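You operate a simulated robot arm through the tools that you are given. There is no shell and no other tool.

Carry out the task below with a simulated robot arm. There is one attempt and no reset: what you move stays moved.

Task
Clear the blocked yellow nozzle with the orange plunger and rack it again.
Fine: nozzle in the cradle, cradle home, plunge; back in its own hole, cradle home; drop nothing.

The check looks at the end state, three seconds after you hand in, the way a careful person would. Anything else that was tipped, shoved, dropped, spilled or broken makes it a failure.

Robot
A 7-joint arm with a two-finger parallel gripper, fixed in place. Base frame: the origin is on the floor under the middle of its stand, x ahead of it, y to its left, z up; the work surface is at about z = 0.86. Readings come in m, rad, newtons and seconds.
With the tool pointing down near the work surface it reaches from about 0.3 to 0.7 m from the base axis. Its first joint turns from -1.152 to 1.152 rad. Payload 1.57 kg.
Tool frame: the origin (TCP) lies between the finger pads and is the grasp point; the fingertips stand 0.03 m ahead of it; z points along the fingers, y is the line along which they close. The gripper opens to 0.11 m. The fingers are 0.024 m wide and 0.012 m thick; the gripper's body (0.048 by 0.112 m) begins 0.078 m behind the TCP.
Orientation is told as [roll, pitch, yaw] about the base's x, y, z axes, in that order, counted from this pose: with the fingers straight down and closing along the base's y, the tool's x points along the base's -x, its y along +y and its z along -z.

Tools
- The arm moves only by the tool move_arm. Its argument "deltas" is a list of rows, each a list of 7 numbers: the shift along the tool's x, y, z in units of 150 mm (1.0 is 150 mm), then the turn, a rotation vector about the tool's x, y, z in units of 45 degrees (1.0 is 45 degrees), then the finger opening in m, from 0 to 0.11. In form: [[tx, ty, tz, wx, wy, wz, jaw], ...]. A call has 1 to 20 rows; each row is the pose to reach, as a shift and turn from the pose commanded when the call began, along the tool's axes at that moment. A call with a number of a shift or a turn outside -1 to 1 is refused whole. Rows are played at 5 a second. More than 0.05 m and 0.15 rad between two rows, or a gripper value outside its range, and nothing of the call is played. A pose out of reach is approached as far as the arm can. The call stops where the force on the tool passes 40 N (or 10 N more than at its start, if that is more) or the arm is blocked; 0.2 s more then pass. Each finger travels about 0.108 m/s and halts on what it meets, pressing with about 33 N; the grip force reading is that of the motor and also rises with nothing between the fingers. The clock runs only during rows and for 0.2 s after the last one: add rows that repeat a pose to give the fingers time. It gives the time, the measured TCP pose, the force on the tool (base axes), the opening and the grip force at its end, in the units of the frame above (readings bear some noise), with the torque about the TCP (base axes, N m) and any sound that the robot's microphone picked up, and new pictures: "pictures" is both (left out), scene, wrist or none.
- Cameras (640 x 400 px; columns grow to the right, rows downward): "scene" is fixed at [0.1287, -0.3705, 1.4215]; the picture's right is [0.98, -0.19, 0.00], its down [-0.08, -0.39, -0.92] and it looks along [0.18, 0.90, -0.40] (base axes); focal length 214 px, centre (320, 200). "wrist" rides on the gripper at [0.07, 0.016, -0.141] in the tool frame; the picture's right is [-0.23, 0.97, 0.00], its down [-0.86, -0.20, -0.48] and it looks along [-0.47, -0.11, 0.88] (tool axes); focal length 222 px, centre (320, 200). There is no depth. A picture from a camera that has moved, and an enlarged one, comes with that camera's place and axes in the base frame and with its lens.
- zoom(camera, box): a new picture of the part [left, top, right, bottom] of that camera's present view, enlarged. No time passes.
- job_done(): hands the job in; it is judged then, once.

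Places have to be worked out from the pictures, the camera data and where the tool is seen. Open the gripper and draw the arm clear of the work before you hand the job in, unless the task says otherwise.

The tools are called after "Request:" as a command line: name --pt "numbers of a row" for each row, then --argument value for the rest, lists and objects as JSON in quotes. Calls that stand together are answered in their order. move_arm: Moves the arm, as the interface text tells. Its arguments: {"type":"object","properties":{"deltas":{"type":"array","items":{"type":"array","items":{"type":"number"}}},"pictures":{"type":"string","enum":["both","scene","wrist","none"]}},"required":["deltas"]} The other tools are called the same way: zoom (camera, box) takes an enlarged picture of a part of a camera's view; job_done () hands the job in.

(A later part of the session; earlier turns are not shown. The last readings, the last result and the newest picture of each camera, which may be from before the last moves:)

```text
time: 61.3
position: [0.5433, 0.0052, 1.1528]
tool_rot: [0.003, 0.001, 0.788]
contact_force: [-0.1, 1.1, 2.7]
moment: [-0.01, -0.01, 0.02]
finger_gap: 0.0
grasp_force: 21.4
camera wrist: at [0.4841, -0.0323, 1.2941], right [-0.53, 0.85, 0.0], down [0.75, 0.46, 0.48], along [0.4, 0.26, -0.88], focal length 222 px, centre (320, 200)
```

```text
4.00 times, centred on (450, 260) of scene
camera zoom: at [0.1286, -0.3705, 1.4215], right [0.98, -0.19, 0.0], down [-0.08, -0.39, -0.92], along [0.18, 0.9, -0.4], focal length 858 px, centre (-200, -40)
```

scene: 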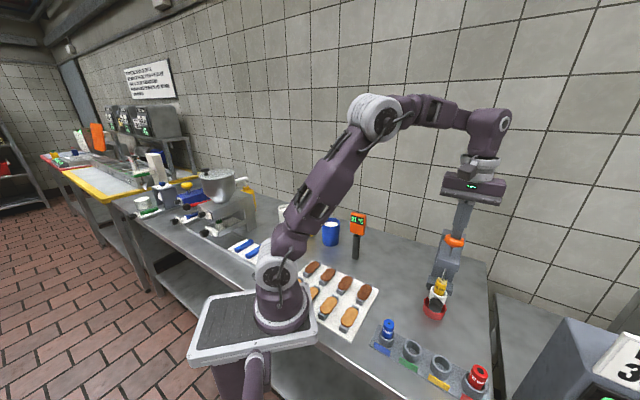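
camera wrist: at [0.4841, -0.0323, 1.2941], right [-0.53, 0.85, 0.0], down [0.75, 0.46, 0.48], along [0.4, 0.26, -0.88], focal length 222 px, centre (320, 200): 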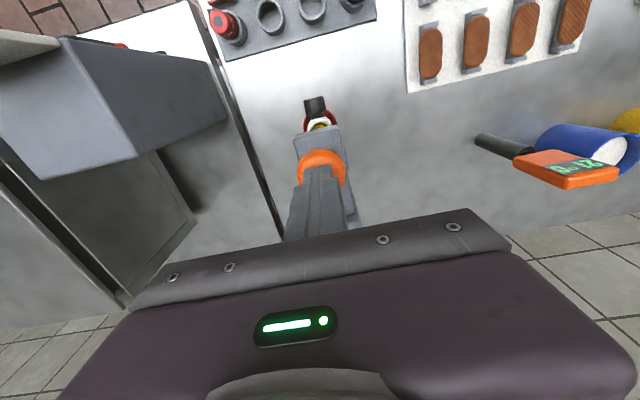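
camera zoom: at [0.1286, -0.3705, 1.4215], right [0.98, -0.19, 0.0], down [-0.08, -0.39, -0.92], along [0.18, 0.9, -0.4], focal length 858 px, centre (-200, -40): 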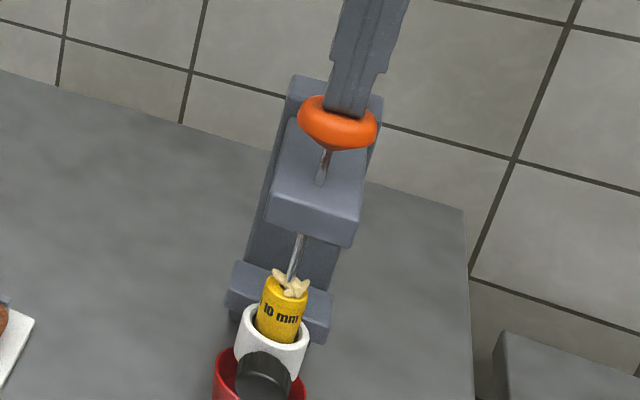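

The knob goes down with light force (~3 N). I keep pressing, another 18 mm.

Request:
move_arm --pt "0 0 0.02 0 0 0 0.0" --pt "0 0 0.04 0 0 0 0.0" --pt "0 0 0.06 0 0 0 0.0" --pt "0 0 0.08 0 0 0 0.0" --pt "0 0 0.1 0 0 0 0.0" --pt "0 0 0.12 0 0 0 0.0" --pt "0 0 0.12 0 0 0 0.0"

Request:
zoom --camera "scene" --box '[410, 210, 490, 310]'

Request:
zoom --camera "scene" --box '[410, 265, 470, 325]'

```text
time: 62.9
position: [0.5439, 0.0062, 1.1351]
tool_rot: [0.003, 0.001, 0.787]
contact_force: [-1.0, -2.0, 3.9]
moment: [-0.03, 0.02, 0.03]
finger_gap: 0.0
grasp_force: 21.2
camera wrist: at [0.4834, -0.0318, 1.2755], right [-0.53, 0.85, 0.0], down [0.75, 0.46, 0.48], along [0.4, 0.25, -0.88], focal length 222 px, centre (320, 200)
```

scene: 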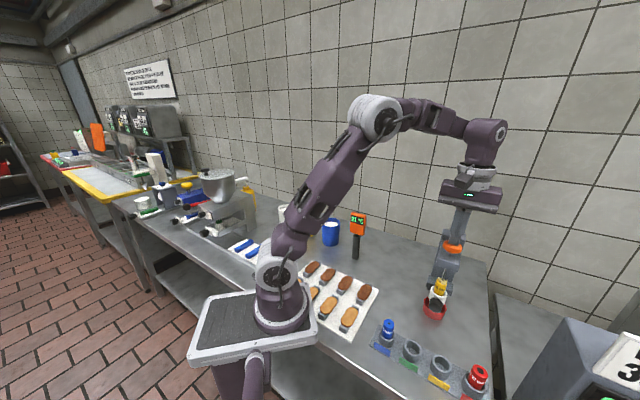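
wrist: 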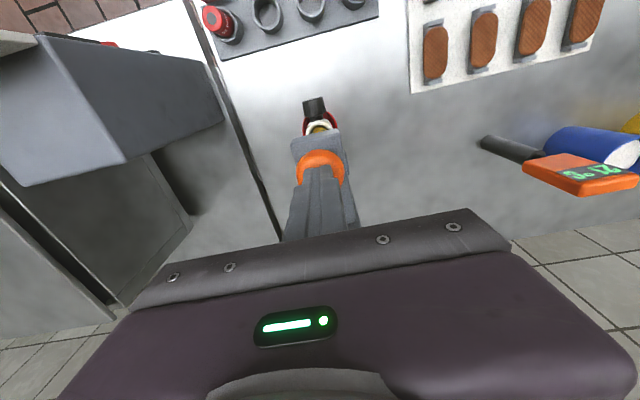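

```text
4.00 times, centred on (450, 260) of scene
camera zoom: at [0.1286, -0.3706, 1.4215], right [0.98, -0.19, 0.0], down [-0.08, -0.39, -0.92], along [0.18, 0.9, -0.4], focal length 858 px, centre (-200, -40)
```

zoom: 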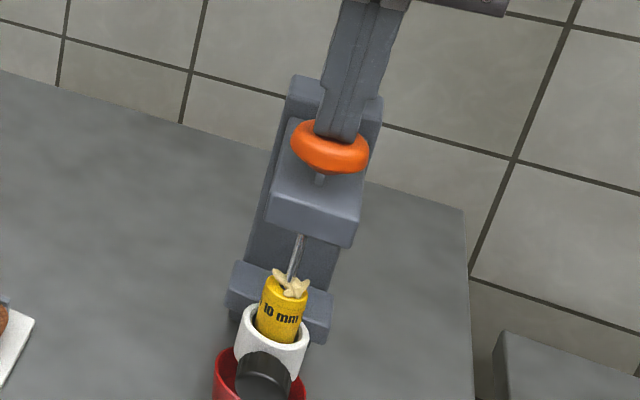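

```text
6.67 times, centred on (440, 295) of scene
camera zoom: at [0.1286, -0.3706, 1.4215], right [0.98, -0.19, 0.0], down [-0.08, -0.39, -0.92], along [0.18, 0.9, -0.4], focal length 1430 px, centre (-480, -433)
```

zoom: 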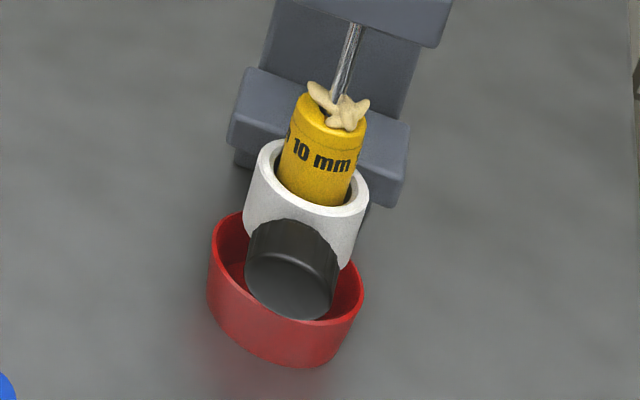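

The rod is inside the nozzle; clog not yet out. I keep pressing, 15 mm more or until it bottoms.

Request:
move_arm --pt "0 0 0.02 0 0 0 0.0" --pt "0 0 0.04 0 0 0 0.0" --pt "0 0 0.06 0 0 0 0.0" --pt "0 0 0.08 0 0 0 0.0" --pt "0 0 0.1 0 0 0 0.0" --pt "0 0 0.1 0 0 0 0.0"

Request:
zoom --camera "scene" --box '[410, 210, 490, 310]'

Request:
zoom --camera "scene" --box '[410, 265, 470, 325]'

```text
time: 64.1
position: [0.5441, 0.0065, 1.1251]
tool_rot: [-0.002, -0.008, 0.789]
contact_force: [-3.8, 0.7, 16.7]
moment: [0.01, 0.09, 0.04]
finger_gap: 0.0001
grasp_force: 21.2
stopped in row 5: the force on the tool passed its limit at 46 N (the readings are from after the stop); the commanded pose is now the measured one
camera wrist: at [0.483, -0.0317, 1.2656], right [-0.53, 0.85, 0.0], down [0.74, 0.46, 0.48], along [0.41, 0.26, -0.88], focal length 222 px, centre (320, 200)
```

scene: 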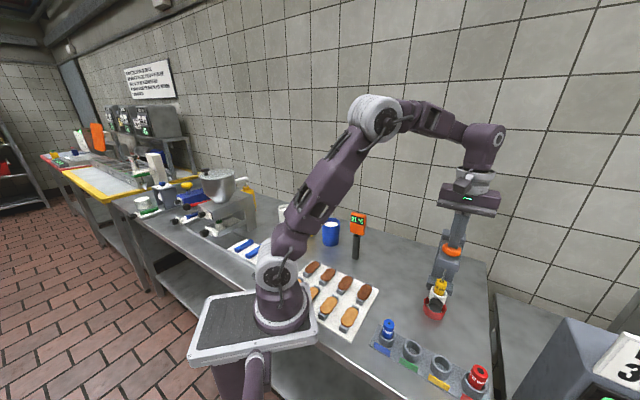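
wrist: 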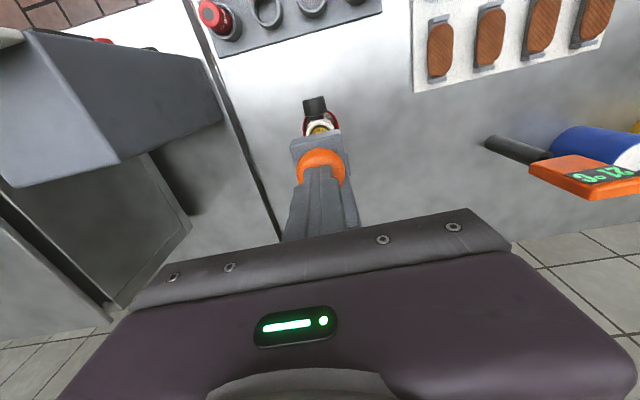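

```text
4.00 times, centred on (450, 260) of scene
camera zoom: at [0.1282, -0.3705, 1.4215], right [0.98, -0.19, 0.0], down [-0.08, -0.39, -0.92], along [0.18, 0.9, -0.4], focal length 858 px, centre (-200, -40)
```

zoom: 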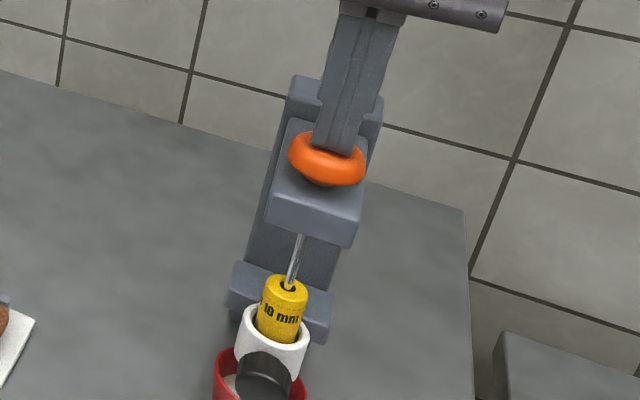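

```text
6.67 times, centred on (440, 295) of scene
camera zoom: at [0.1282, -0.3705, 1.4215], right [0.98, -0.19, 0.0], down [-0.08, -0.39, -0.92], along [0.18, 0.9, -0.4], focal length 1430 px, centre (-480, -433)
```

zoom: 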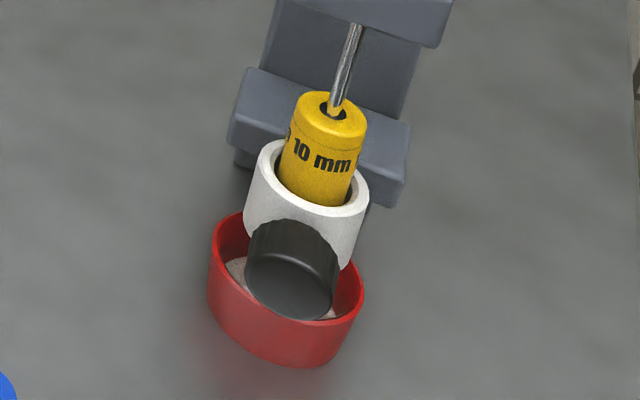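

The clog has been pushed through into the bowl and the plunger bottomed. I lift the fingers off and see whether the plunger springs back.

Request:
move_arm --pt "0 0 -0.04 0 0 0 0.0" --pt "0 0 -0.1 0 0 0 0.0" --pt "0 0 -0.2 0 0 0 0.0" --pt "0 0 -0.3 0 0 0 0.0" --pt "0 0 -0.4 0 0 0 0.0" --pt "0 0 -0.5 0 0 0 0.0" --pt "0 0 -0.5 0 0 0 0.0"

Request:
zoom --camera "scene" --box '[410, 210, 490, 310]'

Request:
zoom --camera "scene" --box '[410, 265, 470, 325]'

```text
time: 65.7
position: [0.5443, 0.0047, 1.1969]
tool_rot: [0.0, -0.004, 0.787]
contact_force: [0.4, -0.7, 0.0]
moment: [0.03, -0.01, 0.02]
finger_gap: 0.0
grasp_force: 20.8
camera wrist: at [0.4842, -0.0319, 1.339], right [-0.53, 0.85, 0.0], down [0.74, 0.46, 0.48], along [0.41, 0.26, -0.88], focal length 222 px, centre (320, 200)
```

scene: 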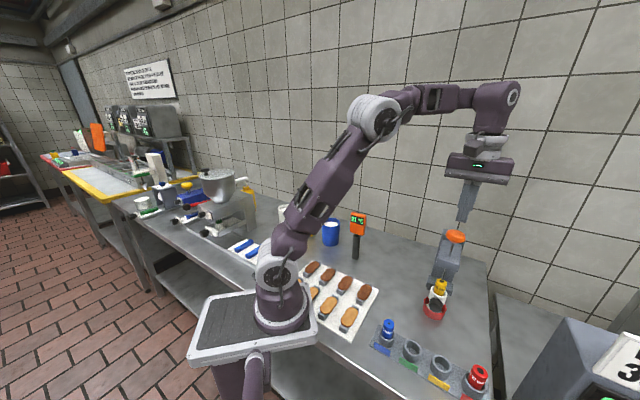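
wrist: 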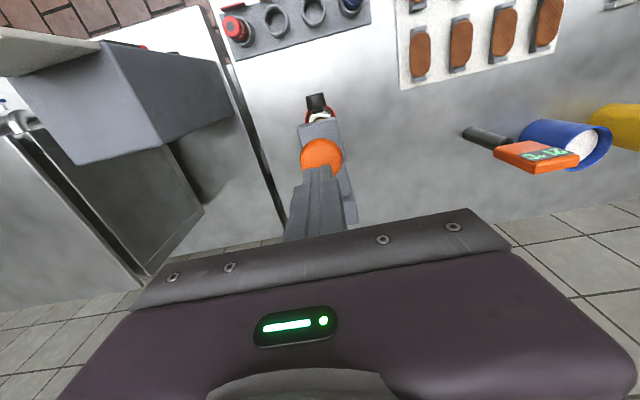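

```text
4.00 times, centred on (450, 260) of scene
camera zoom: at [0.1287, -0.3705, 1.4215], right [0.98, -0.19, 0.0], down [-0.08, -0.39, -0.92], along [0.18, 0.9, -0.4], focal length 858 px, centre (-200, -40)
```

zoom: 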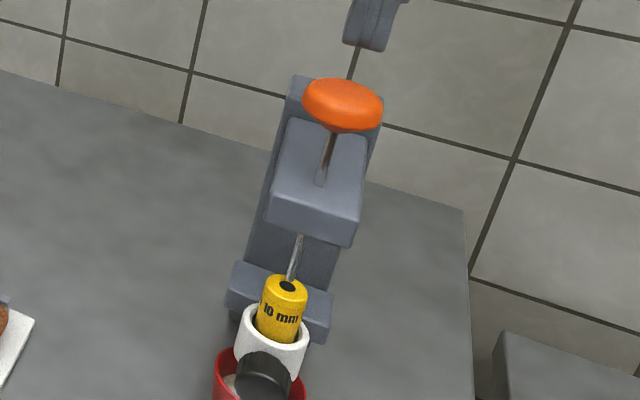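

```text
6.67 times, centred on (440, 295) of scene
camera zoom: at [0.1287, -0.3705, 1.4215], right [0.98, -0.19, 0.0], down [-0.08, -0.39, -0.92], along [0.18, 0.9, -0.4], focal length 1430 px, centre (-480, -433)
```

zoom: 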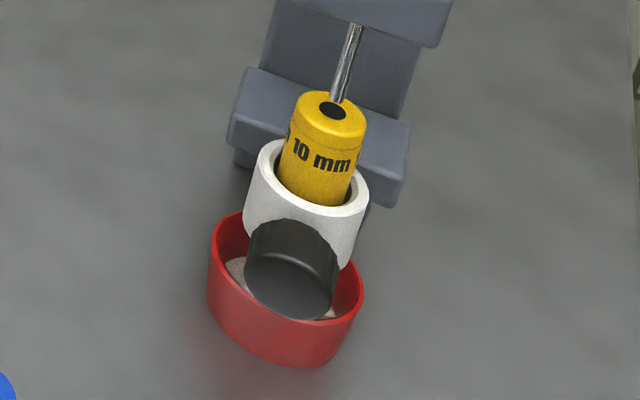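

The plunger sprang back and the nozzle bore is open; the clog lies in the bowl. Now I go back to fetch: retreat outward, tilt -30°, and come down to the handle-approach hover.

Request:
move_arm --pt "0.111 0 0 0 -0.111 0 0.03" --pt "0.222 0 0 0 -0.222 0 0.06" --pt "0.333 0 0 0 -0.333 0 0.08" --pt "0.444 0 0 0 -0.444 0 0.08" --pt "0.556 0 0 0 -0.556 0 0.08" --pt "0.667 0 0 0 -0.667 0 0.08" --pt "0.667 0 0 0 -0.667 0 0.08" --pictures "none"

Request:
move_arm --pt "0.1134 0 0.1963 0 0 0 0.08" --pt "0.2268 0 0.3926 0 0 0 0.08" --pt "0.3402 0 0.5889 0 0 0 0.08" --pt "0.4536 0 0.7852 0 0 0 0.08" --pt "0.567 0 0.9815 0 0 0 0.08" --pt "0.567 0 0.9815 0 0 0 0.08"

Request:
zoom --camera "wrist" --box '[230, 80, 430, 230]'

```text
time: 67.3
position: [0.474, -0.0641, 1.1993]
tool_rot: [0.0, -0.528, 0.786]
contact_force: [0.4, 0.4, -0.9]
moment: [0.0, -0.01, -0.01]
finger_gap: 0.0799
grasp_force: 0.0
```

```text
time: 68.7
position: [0.4744, -0.065, 1.0278]
tool_rot: [0.001, -0.527, 0.787]
contact_force: [0.0, -0.3, -0.3]
moment: [0.0, -0.04, 0.02]
finger_gap: 0.0799
grasp_force: 0.0
camera wrist: at [0.3705, -0.1462, 1.1139], right [-0.55, 0.83, 0.11], down [0.49, 0.21, 0.84], along [0.67, 0.52, -0.52], focal length 222 px, centre (320, 200)
```

scene: 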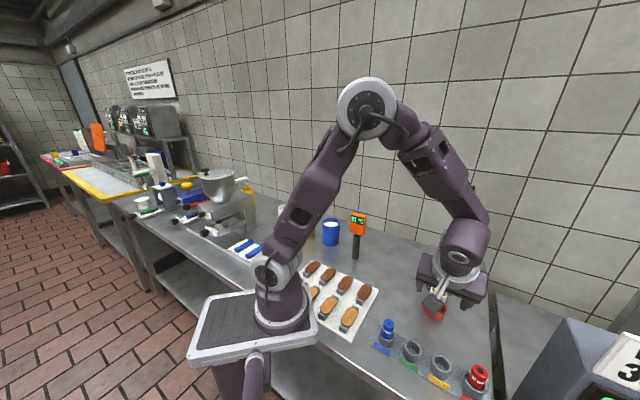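
wrist: 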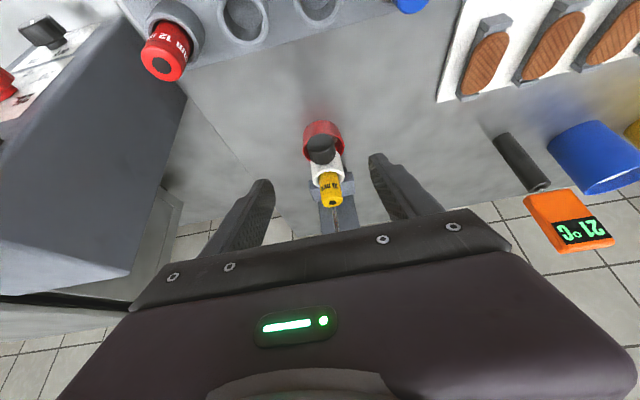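

```text
2.67 times, centred on (330, 155) of wrist
camera zoom: at [0.3705, -0.1462, 1.1139], right [-0.55, 0.83, 0.11], down [0.49, 0.21, 0.84], along [0.67, 0.52, -0.52], focal length 592 px, centre (293, 320)
```

zoom: 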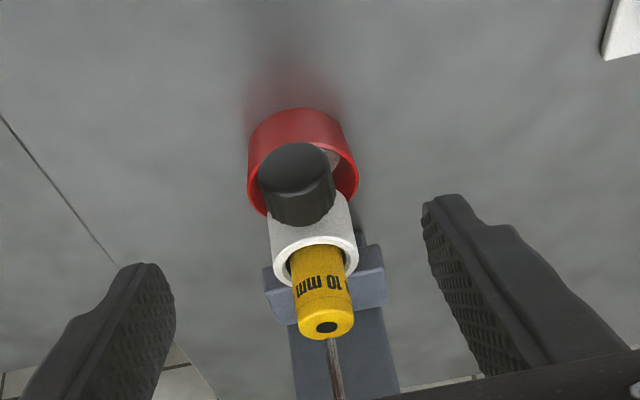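

The handle lies about 1 mm off the finger mid-plane; I correct and advance 104 mm to straddle it, then close.

Request:
move_arm --pt "0 0.007 0.13 0 0 0 0.08" --pt "0 0.007 0.26 0 0 0 0.08" --pt "0 0.007 0.39 0 0 0 0.08" --pt "0 0.007 0.52 0 0 0 0.08" --pt "0 0.007 0.61 0 0 0 0.08" --pt "0 0.007 0.693 0 0 0 0.08" --pt "0 0.007 0.693 0 0 0 0.08" --pictures "wrist"

Request:
zoom --camera "wrist" --box '[230, 80, 430, 230]'

```text
time: 70.3
position: [0.51, -0.0273, 0.9385]
tool_rot: [0.0, -0.527, 0.787]
contact_force: [-0.3, 0.0, -0.4]
moment: [0.03, 0.03, -0.01]
finger_gap: 0.0802
grasp_force: 0.0
camera wrist: at [0.4052, -0.1085, 1.0251], right [-0.55, 0.83, 0.11], down [0.49, 0.21, 0.84], along [0.67, 0.52, -0.52], focal length 222 px, centre (320, 200)
```

wrist: 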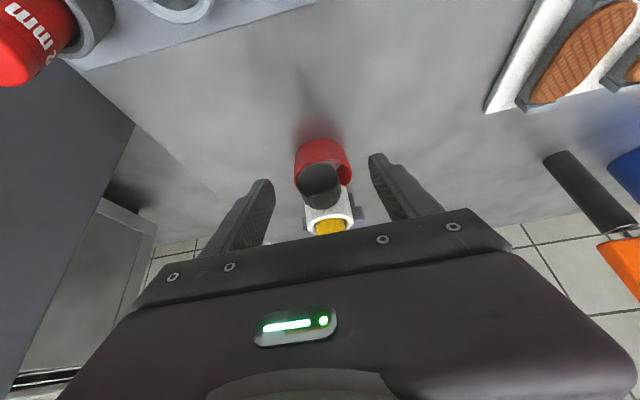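

```text
2.67 times, centred on (330, 155) of wrist
camera zoom: at [0.4052, -0.1085, 1.0251], right [-0.55, 0.83, 0.11], down [0.49, 0.21, 0.84], along [0.67, 0.52, -0.52], focal length 592 px, centre (293, 320)
```

zoom: 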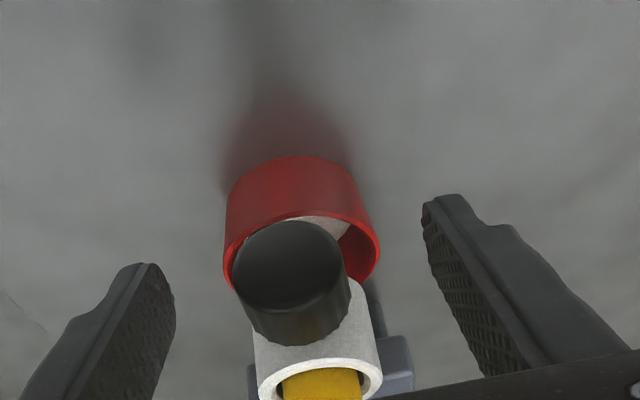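

Alignment matches the first time; I add 0.6 mm sideways (last time the residual pull was that way) and close on the handle.

Request:
move_arm --pt "0 -0.004 0 0 0 0 0.06" --pt "0 -0.004 0 0 0 0 0.04" --pt "0 -0.004 0 0 0 0 0.02" --pt "0 -0.004 0 0 0 0 0.02" --pt "0 -0.004 0 0 0 0 0.02" --pt "0 -0.004 0 0 0 0 0.02" --pictures "none"

```text
time: 71.7
position: [0.509, -0.0274, 0.9395]
tool_rot: [-0.002, -0.527, 0.788]
contact_force: [-2.8, 1.8, -0.1]
moment: [0.05, 0.06, -0.08]
finger_gap: 0.0312
grasp_force: 40.5
```

Almost no side load (3 N). I pull the cradle out 24 mm in 4 mm steps and check the load.

Request:
move_arm --pt "0.0231 0 -0.0133 0 0 0 0.02" --pt "0.0462 0 -0.0267 0 0 0 0.02" --pt "0.0693 0 -0.04 0 0 0 0.02" --pt "0.0924 0 -0.0533 0 0 0 0.02" --pt "0.1155 0 -0.0667 0 0 0 0.02" --pt "0.1386 0 -0.08 0 0 0 0.02" --pt "0.1386 0 -0.08 0 0 0 0.02" --pictures "wrist"

```text
time: 73.3
position: [0.4925, -0.0438, 0.9387]
tool_rot: [0.002, -0.527, 0.784]
contact_force: [-6.0, 7.4, 6.2]
moment: [0.09, 0.17, -0.01]
finger_gap: 0.0314
grasp_force: 40.0
camera wrist: at [0.3894, -0.1257, 1.0252], right [-0.55, 0.83, 0.12], down [0.49, 0.21, 0.84], along [0.67, 0.52, -0.52], focal length 222 px, centre (320, 200)
```

wrist: 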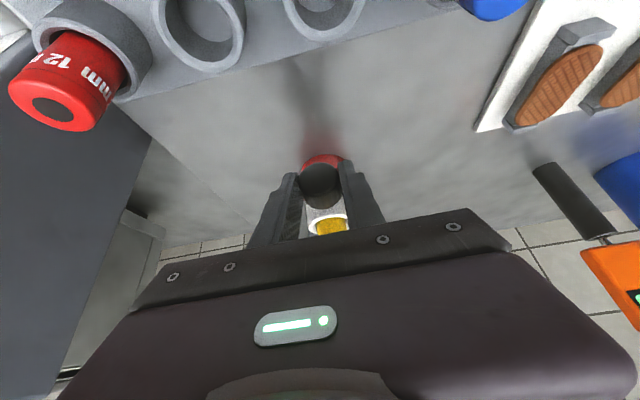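

Sliding well with ~9 N side load; I continue 24 mm with a slight sideways correction.

Request:
move_arm --pt "0.0231 0.004 -0.0133 0 0 0 0.02" --pt "0.0462 0.005 -0.0267 0 0 0 0.02" --pt "0.0693 0.006 -0.04 0 0 0 0.02" --pt "0.0924 0.007 -0.0533 0 0 0 0.02" --pt "0.1155 0.008 -0.0667 0 0 0 0.02" --pt "0.1386 0.009 -0.08 0 0 0 0.02" --pt "0.1386 0.009 -0.08 0 0 0 0.02" --pictures "none"

```text
time: 74.9
position: [0.4755, -0.0611, 0.9383]
tool_rot: [-0.001, -0.53, 0.788]
contact_force: [5.3, -5.5, 0.7]
moment: [-0.05, -0.25, -0.06]
finger_gap: 0.031
grasp_force: 39.7
```

Loads stay small. I pull the last 20 mm, then relax and open the jaws.

Request:
move_arm --pt "0.0231 -0.002 -0.0133 0 0 0 0.02" --pt "0.0462 -0.003 -0.0267 0 0 0 0.02" --pt "0.0693 -0.002 -0.04 0 0 0 0.02" --pt "0.0924 -0.001 -0.0533 0 0 0 0.02" --pt "0.1155 0 -0.0667 0 0 0 0.02" --pt "0.1155 0 -0.0667 0 0 0 0.02" --pictures "wrist"

```text
time: 76.3
position: [0.4625, -0.0759, 0.939]
tool_rot: [-0.002, -0.531, 0.788]
contact_force: [7.4, -9.7, 22.3]
moment: [0.07, -0.4, -0.11]
finger_gap: 0.0311
grasp_force: 40.1
camera wrist: at [0.358, -0.1563, 1.025], right [-0.55, 0.83, 0.11], down [0.49, 0.21, 0.84], along [0.67, 0.52, -0.52], focal length 222 px, centre (320, 200)
```

wrist: 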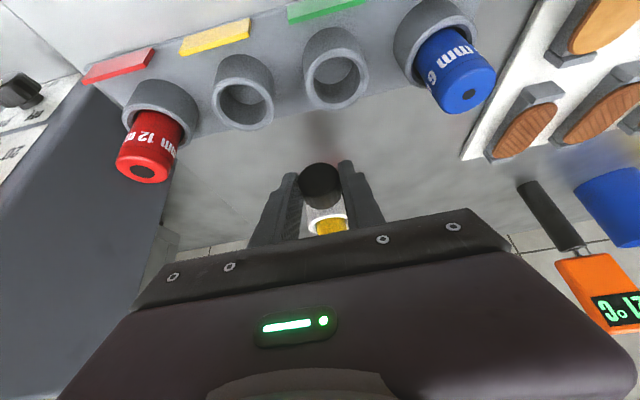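

I unload (0.6 mm up, 0.8 mm sideways), open the jaws and look.

Request:
move_arm --pt "-0.002 -0.005 -0.0035 0 0 0 0.02" --pt "-0.002 -0.005 -0.0035 0 0 0 0.02" --pt "-0.002 -0.005 -0.0035 0 0 0 0.034" --pt "-0.002 -0.005 -0.0035 0 0 0 0.045" --pt "-0.002 -0.005 -0.0035 0 0 0 0.07" --pt "-0.002 -0.005 -0.0035 0 0 0 0.07" --pictures "wrist"

Request:
move_arm --pt "0 0 -0.15 0 0 0 0.07" --pt "0 0 -0.3 0 0 0 0.07" --pt "0 0 -0.45 0 0 0 0.07" --pt "0 0 -0.6 0 0 0 0.07" --pt "0 0 -0.75 0 0 0 0.07" --pt "0 0 -0.75 0 0 0 0.07"

Request:
zoom --camera "wrist" --box '[230, 80, 430, 230]'

Request:
zoom --camera "scene" --box '[395, 260, 485, 360]'

```text
time: 77.7
position: [0.462, -0.0746, 0.9386]
tool_rot: [0.0, -0.527, 0.788]
contact_force: [0.1, -0.2, -0.1]
moment: [0.02, 0.02, -0.03]
finger_gap: 0.07
grasp_force: 0.1
camera wrist: at [0.3584, -0.1563, 1.025], right [-0.55, 0.83, 0.11], down [0.49, 0.21, 0.84], along [0.67, 0.52, -0.52], focal length 222 px, centre (320, 200)
```

wrist: 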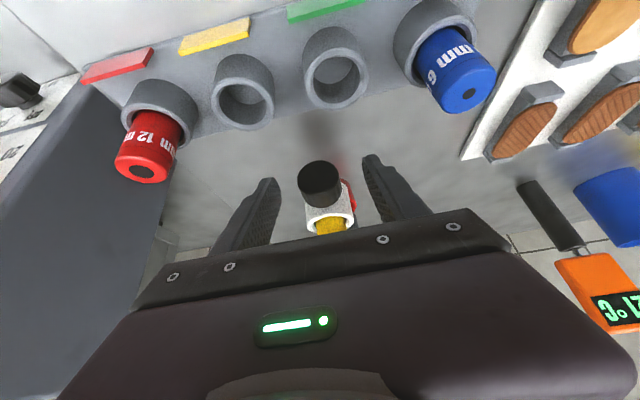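

```text
time: 79.1
position: [0.4237, -0.1147, 1.0352]
tool_rot: [0.0, -0.528, 0.786]
contact_force: [-0.4, 0.0, 0.0]
moment: [0.01, -0.01, 0.0]
finger_gap: 0.07
grasp_force: 0.1
camera wrist: at [0.3195, -0.1964, 1.1227], right [-0.55, 0.83, 0.11], down [0.49, 0.21, 0.84], along [0.67, 0.52, -0.52], focal length 222 px, centre (320, 200)
```

scene: 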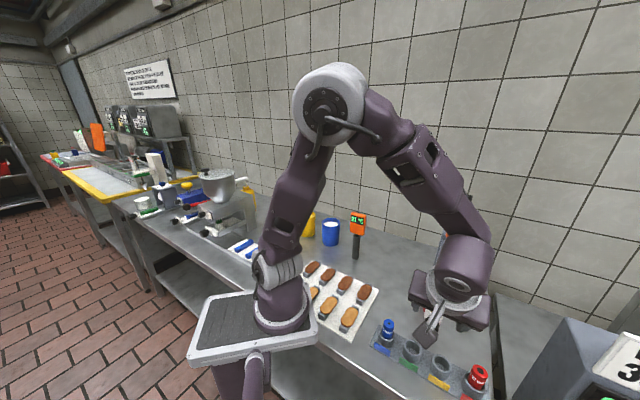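
wrist: 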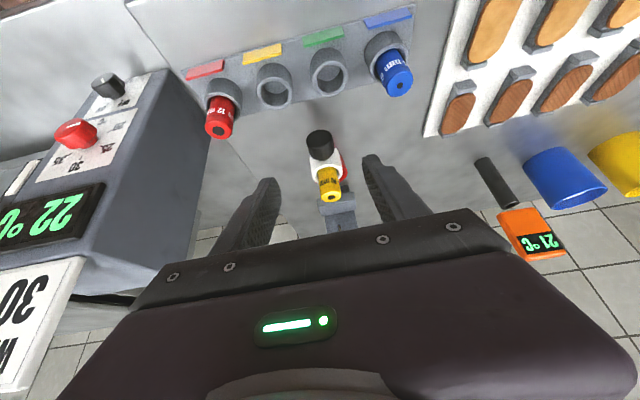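

```text
2.67 times, centred on (330, 155) of wrist
camera zoom: at [0.3195, -0.1964, 1.1227], right [-0.55, 0.83, 0.11], down [0.49, 0.21, 0.84], along [0.67, 0.52, -0.52], focal length 592 px, centre (293, 320)
```

zoom: 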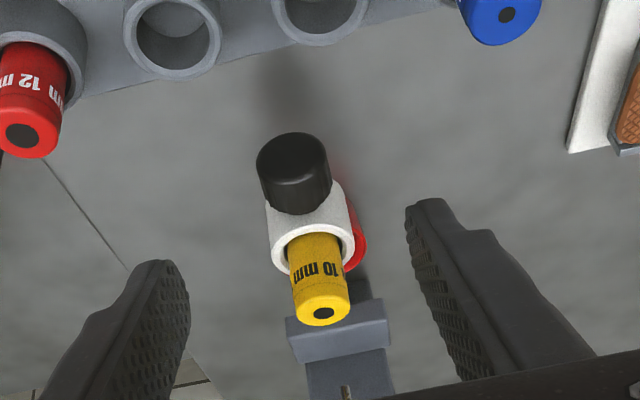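

```text
4.00 times, centred on (440, 310) of scene
camera zoom: at [0.1286, -0.3705, 1.4215], right [0.98, -0.19, 0.0], down [-0.08, -0.39, -0.92], along [0.18, 0.9, -0.4], focal length 858 px, centre (-160, -240)
```

zoom: 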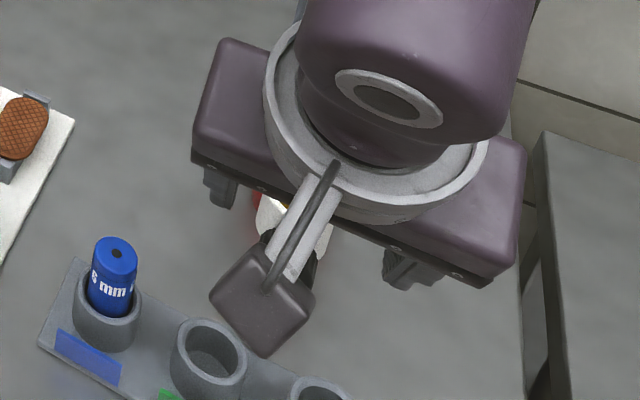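

The cradle is out with the cleared nozzle in it. I go up and over to hover above the nozzle with the -20° tilt, jaws at 0.05, and check alignment.

Request:
move_arm --pt "-0.05 0 -0.0866 0 0 0 0.05" --pt "-0.1 0 -0.173 0 0 0 0.05" --pt "-0.236 0.002 -0.095 0 0.057 0 0.05" --pt "-0.372 0.003 -0.017 0 0.114 0 0.05" --pt "-0.508 0.004 0.062 0 0.171 0 0.05" --pt "-0.643 0.005 0.14 0 0.228 0 0.05" --pt "-0.643 0.005 0.14 0 0.228 0 0.05"

Request:
zoom --camera "wrist" --box '[270, 115, 370, 215]'

Request:
zoom --camera "scene" --box '[400, 260, 470, 330]'

```text
time: 80.7
position: [0.4888, -0.0481, 1.0672]
tool_rot: [0.0, -0.348, 0.787]
contact_force: [0.0, -0.1, 0.3]
moment: [0.02, -0.01, -0.02]
finger_gap: 0.0498
grasp_force: 0.1
camera wrist: at [0.3978, -0.1151, 1.1753], right [-0.54, 0.84, 0.08], down [0.59, 0.31, 0.74], along [0.6, 0.45, -0.67], focal length 222 px, centre (320, 200)
```

scene: 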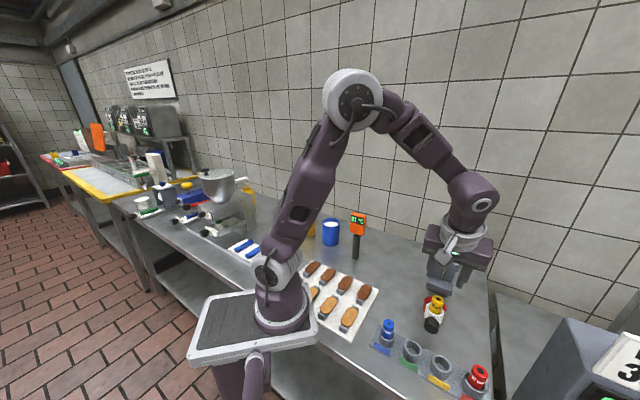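
wrist: 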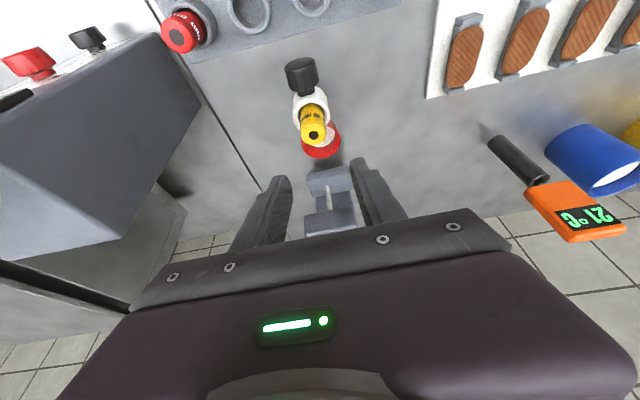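

```text
4.00 times, centred on (320, 165) of wrist
camera zoom: at [0.3978, -0.1151, 1.1753], right [-0.54, 0.84, 0.08], down [0.59, 0.31, 0.74], along [0.6, 0.45, -0.67], focal length 888 px, centre (320, 340)
```

zoom: 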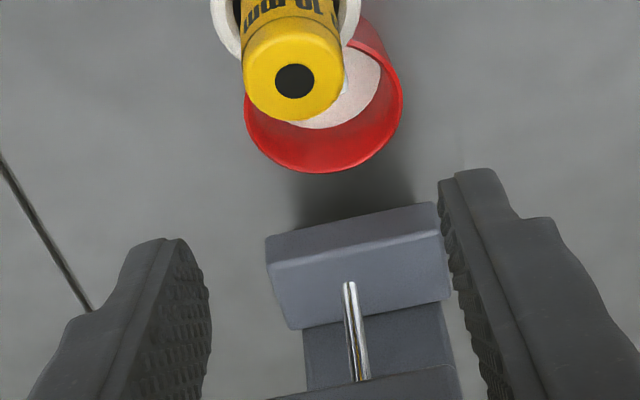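

```text
5.71 times, centred on (435, 295) of scene
camera zoom: at [0.1287, -0.3705, 1.4215], right [0.98, -0.19, 0.0], down [-0.08, -0.39, -0.92], along [0.18, 0.9, -0.4], focal length 1226 px, centre (-337, -343)
```

zoom: 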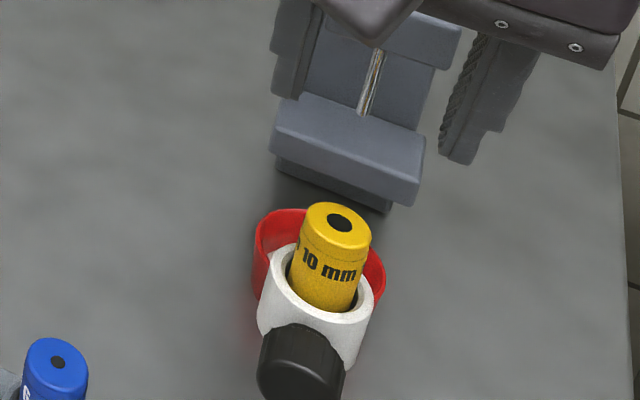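

The cradle is back at the same drawn-out spot and the open nozzle is under the fingers (≈1 mm sideways, 1.5–3 mm outward). I correct and come down 45 mm, then re-check.

Request:
move_arm --pt "0.0094 -0.007 -0.0034 0 0 0 0.05" --pt "0.0436 -0.007 0.0906 0 0 0 0.05" --pt "0.0778 -0.007 0.1846 0 0 0 0.05" --pt "0.112 -0.007 0.2786 0 0 0 0.05" --pt "0.112 -0.007 0.2786 0 0 0 0.05"

Request:
zoom --camera "wrist" --box '[270, 115, 370, 215]'

Request:
zoom --camera "scene" --box '[400, 260, 470, 330]'

```text
time: 81.9
position: [0.4868, -0.048, 1.0199]
tool_rot: [0.0, -0.349, 0.787]
contact_force: [0.3, -0.2, -0.4]
moment: [-0.02, 0.0, 0.05]
finger_gap: 0.0502
grasp_force: 0.0
camera wrist: at [0.3964, -0.1174, 1.129], right [-0.54, 0.84, 0.08], down [0.59, 0.31, 0.74], along [0.6, 0.45, -0.67], focal length 222 px, centre (320, 200)
```

scene: 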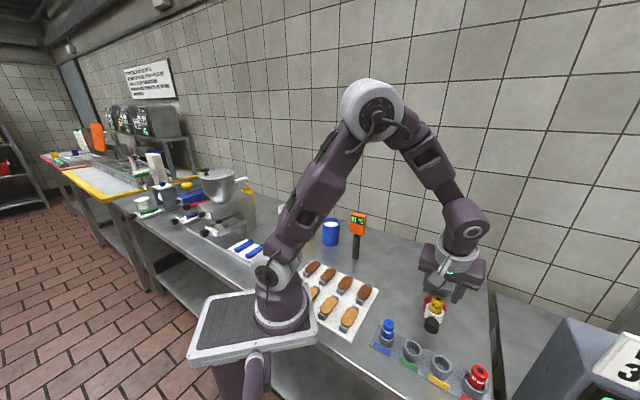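
wrist: 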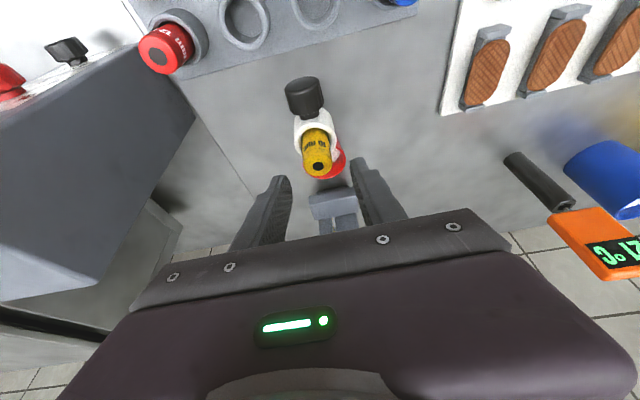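

```text
4.00 times, centred on (320, 165) of wrist
camera zoom: at [0.3964, -0.1174, 1.129], right [-0.54, 0.84, 0.08], down [0.59, 0.31, 0.74], along [0.6, 0.45, -0.67], focal length 888 px, centre (320, 340)
```

zoom: 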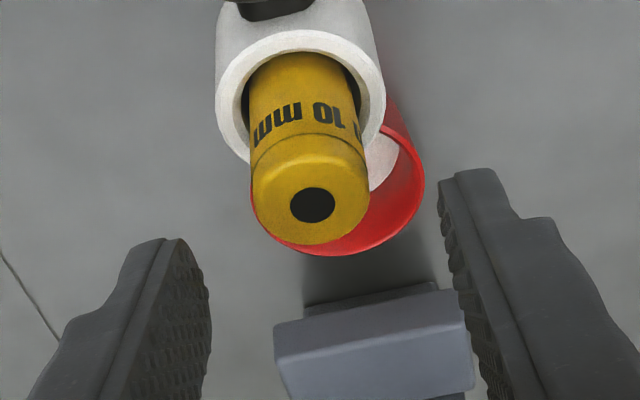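

```text
5.71 times, centred on (435, 295) of scene
camera zoom: at [0.1287, -0.3705, 1.4215], right [0.98, -0.19, 0.0], down [-0.08, -0.39, -0.92], along [0.18, 0.9, -0.4], focal length 1226 px, centre (-337, -343)
```

zoom: 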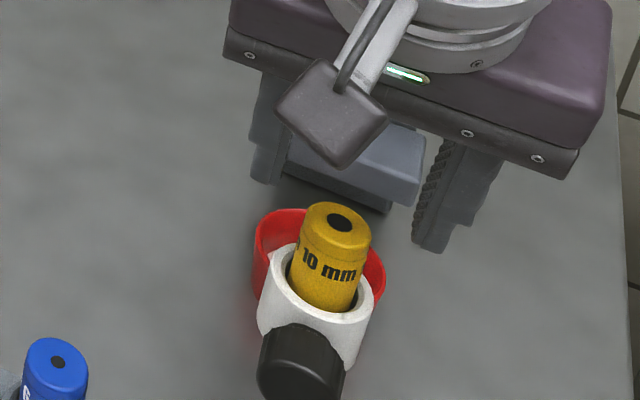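

Offsets are down to about 1 mm. I make the last correction and lower 26 mm to the grip height, then check before closing.

Request:
move_arm --pt "0.0094 -0.0035 -0.0034 0 0 0 0.05" --pt "0.0292 -0.0035 0.0509 0 0 0 0.05" --pt "0.049 -0.0035 0.1052 0 0 0 0.05" --pt "0.0687 -0.0035 0.1595 0 0 0 0.05" --pt "0.0687 -0.0035 0.1595 0 0 0 0.05" --pictures "wrist"

Request:
zoom --camera "wrist" --box '[270, 115, 370, 215]'

Request:
zoom --camera "scene" --box '[400, 260, 470, 330]'

```text
time: 83.1
position: [0.4869, -0.0513, 0.9946]
tool_rot: [-0.001, -0.348, 0.787]
contact_force: [0.5, 0.6, 0.3]
moment: [-0.01, 0.0, -0.03]
finger_gap: 0.0501
grasp_force: 0.0
camera wrist: at [0.395, -0.1197, 1.104], right [-0.54, 0.84, 0.08], down [0.59, 0.31, 0.74], along [0.6, 0.45, -0.67], focal length 222 px, centre (320, 200)
```

wrist: 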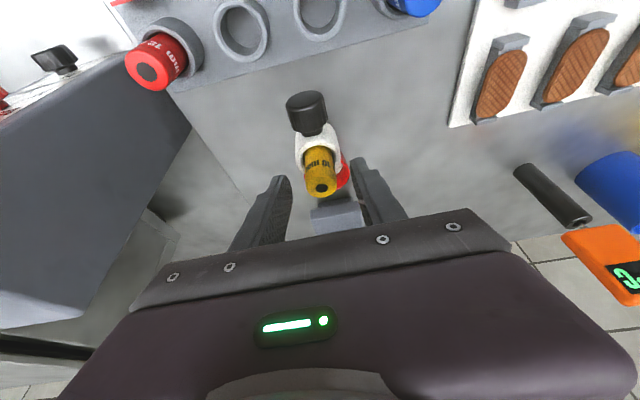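

```text
4.00 times, centred on (320, 165) of wrist
camera zoom: at [0.395, -0.1197, 1.104], right [-0.54, 0.84, 0.08], down [0.59, 0.31, 0.74], along [0.6, 0.45, -0.67], focal length 888 px, centre (320, 340)
```

zoom: 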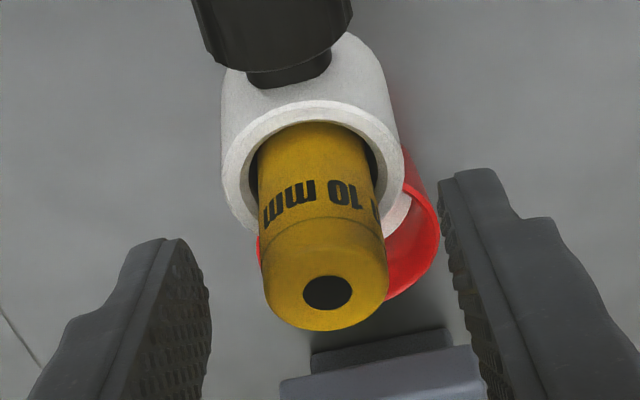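

```text
5.71 times, centred on (435, 295) of scene
camera zoom: at [0.1287, -0.3705, 1.4215], right [0.98, -0.19, 0.0], down [-0.08, -0.39, -0.92], along [0.18, 0.9, -0.4], focal length 1226 px, centre (-337, -343)
```

zoom: 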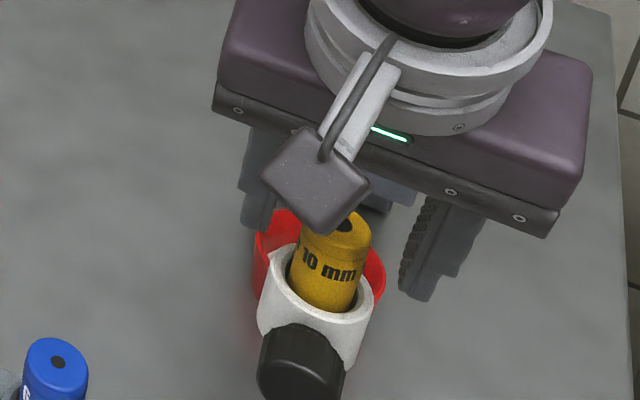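

The nozzle's top is exactly where it should be for the grip. I close the jaws on it.

Request:
move_arm --pt "0 0 0 0 0 0 0.036" --pt "0 0 0 0 0 0 0.015" --pt "0 0 0 0 0 0 0.015" --pt "0 0 0 0 0 0 0.015" --pt "0 0 0 0 0 0 0.015" --pictures "wrist"

Request:
zoom --camera "wrist" --box '[270, 115, 370, 215]'

```text
time: 84.3
position: [0.4868, -0.0505, 0.9965]
tool_rot: [-0.001, -0.351, 0.785]
contact_force: [0.3, -1.1, -0.4]
moment: [-0.01, -0.03, 0.01]
finger_gap: 0.0244
grasp_force: 32.9
camera wrist: at [0.3951, -0.1197, 1.1041], right [-0.54, 0.84, 0.08], down [0.59, 0.31, 0.74], along [0.6, 0.45, -0.67], focal length 222 px, centre (320, 200)
```

wrist: 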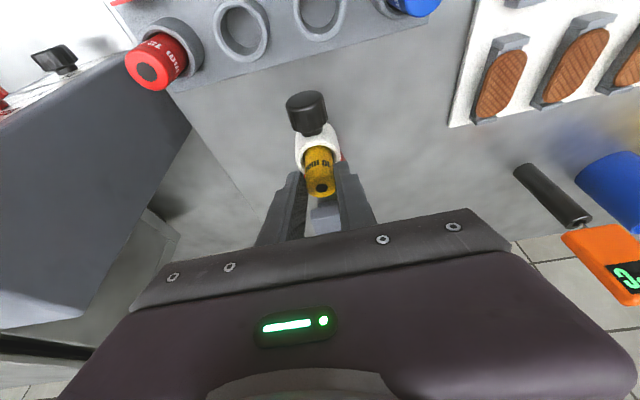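

```text
4.00 times, centred on (320, 165) of wrist
camera zoom: at [0.3951, -0.1197, 1.1041], right [-0.54, 0.84, 0.08], down [0.59, 0.31, 0.74], along [0.6, 0.45, -0.67], focal length 888 px, centre (320, 340)
```

zoom: 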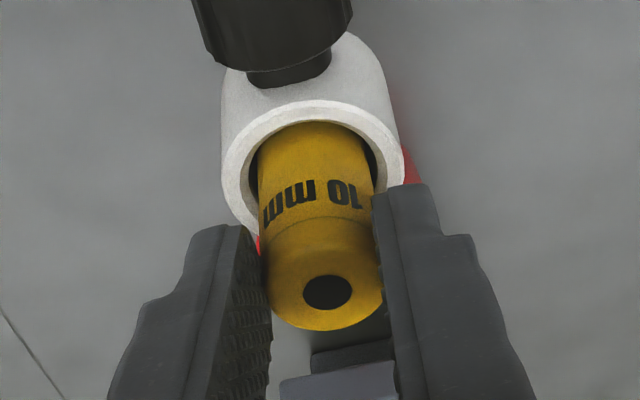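

Gripped (gap 0.0244). I lift straight up 80 mm, slowly at first.

Request:
move_arm --pt "-0.0114 0 -0.0313 0 0 0 0.015" --pt "-0.0228 0 -0.0627 0 0 0 0.015" --pt "-0.0342 0 -0.094 0 0 0 0.015" --pt "-0.057 0 -0.1567 0 0 0 0.015" --pt "-0.0798 0 -0.2193 0 0 0 0.015" --pt "-0.114 0 -0.3133 0 0 0 0.015" --pt "-0.1482 0 -0.4073 0 0 0 0.015" --pt "-0.1824 0 -0.5013 0 0 0 0.015" --pt "-0.1824 0 -0.5013 0 0 0 0.015"

Request:
zoom --camera "wrist" --box '[270, 65, 370, 215]'

Request:
zoom --camera "scene" --box '[400, 250, 480, 330]'

```text
time: 86.3
position: [0.4874, -0.0512, 1.0765]
tool_rot: [0.001, -0.349, 0.788]
contact_force: [0.3, 0.7, -0.2]
moment: [0.03, 0.01, -0.01]
finger_gap: 0.0239
grasp_force: 32.5
camera wrist: at [0.3955, -0.1197, 1.1854], right [-0.54, 0.84, 0.08], down [0.59, 0.31, 0.74], along [0.6, 0.45, -0.67], focal length 222 px, centre (320, 200)
```

scene: 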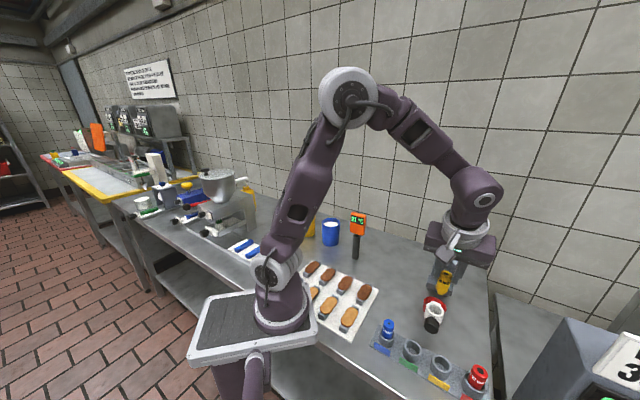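
wrist: 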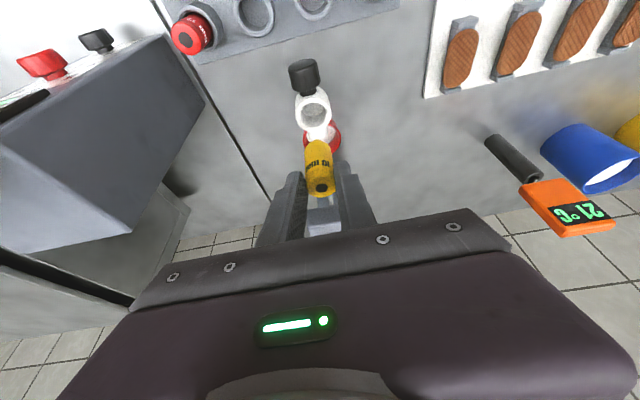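

```text
2.67 times, centred on (320, 140) of wrist
camera zoom: at [0.3955, -0.1197, 1.1854], right [-0.54, 0.84, 0.08], down [0.59, 0.31, 0.74], along [0.6, 0.45, -0.67], focal length 592 px, centre (320, 360)
```

zoom: 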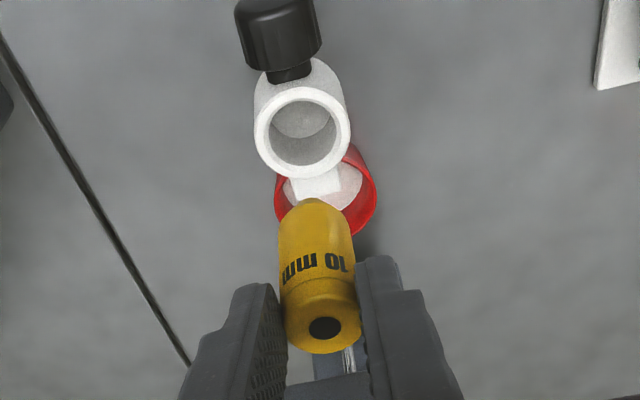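

```text
5.00 times, centred on (440, 290) of scene
camera zoom: at [0.1287, -0.3705, 1.4215], right [0.98, -0.19, 0.0], down [-0.08, -0.39, -0.92], along [0.18, 0.9, -0.4], focal length 1072 px, centre (-280, -250)
```

zoom: 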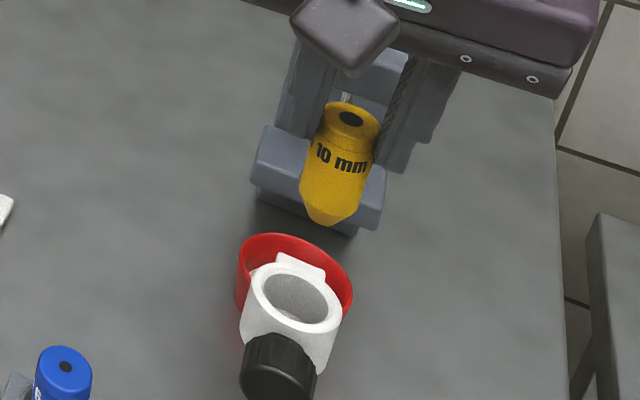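

The cleared nozzle hangs straight in the grip. I carry it level back over its own (yellow) hole, staying above handle height.

Request:
move_arm --pt "0.1027 -0.0399 -0.0374 0 0 0 0.015" --pt "0.2055 -0.0798 -0.0748 0 0 0 0.015" --pt "0.3082 -0.1196 -0.1122 0 0 0 0.015" --pt "0.411 -0.1595 -0.1496 0 0 0 0.015" --pt "0.5137 -0.1994 -0.187 0 0 0 0.015" --pt "0.6165 -0.2393 -0.2244 0 0 0 0.015" --pt "0.6165 -0.2393 -0.2244 0 0 0 0.015"

Request:
zoom --camera "wrist" --box '[270, 65, 370, 215]'

Request:
zoom --camera "scene" --box '[405, 300, 485, 390]'

```text
time: 87.9
position: [0.4427, -0.1455, 1.076]
tool_rot: [0.001, -0.349, 0.786]
contact_force: [0.6, -1.0, -0.3]
moment: [-0.03, -0.04, 0.02]
finger_gap: 0.0241
grasp_force: 32.8
camera wrist: at [0.3516, -0.2146, 1.1847], right [-0.54, 0.84, 0.08], down [0.59, 0.31, 0.74], along [0.6, 0.45, -0.67], focal length 222 px, centre (320, 200)
```

scene: 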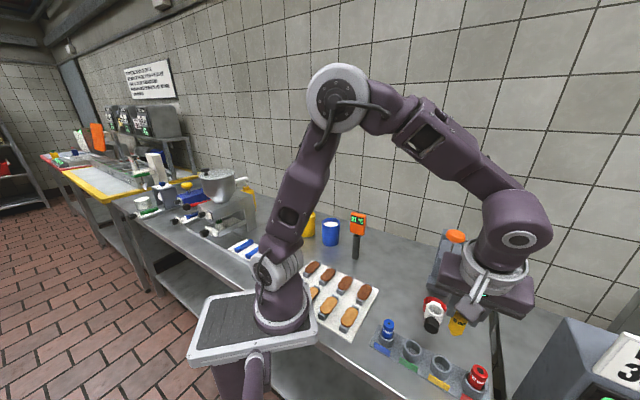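
wrist: 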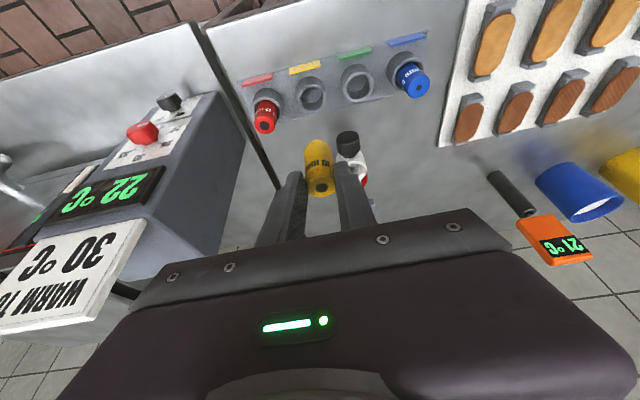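

```text
2.67 times, centred on (320, 140) of wrist
camera zoom: at [0.3516, -0.2146, 1.1847], right [-0.54, 0.84, 0.08], down [0.59, 0.31, 0.74], along [0.6, 0.45, -0.67], focal length 592 px, centre (320, 360)
```

zoom: 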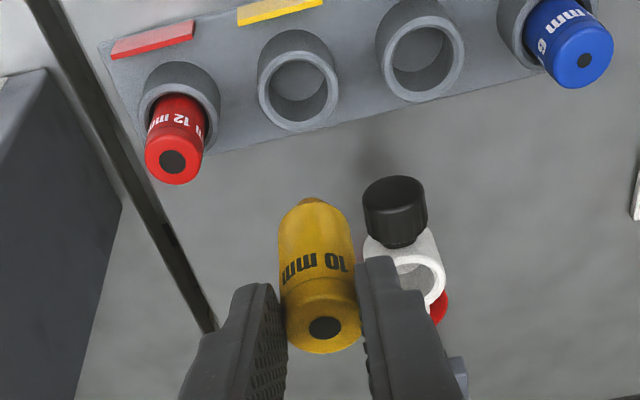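

```text
4.44 times, centred on (445, 345) of scene
camera zoom: at [0.1287, -0.3705, 1.4215], right [0.98, -0.19, 0.0], down [-0.08, -0.39, -0.92], along [0.18, 0.9, -0.4], focal length 953 px, centre (-236, -444)
```

zoom: 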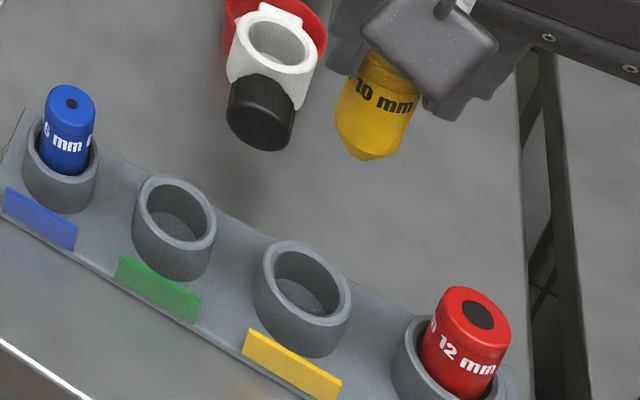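

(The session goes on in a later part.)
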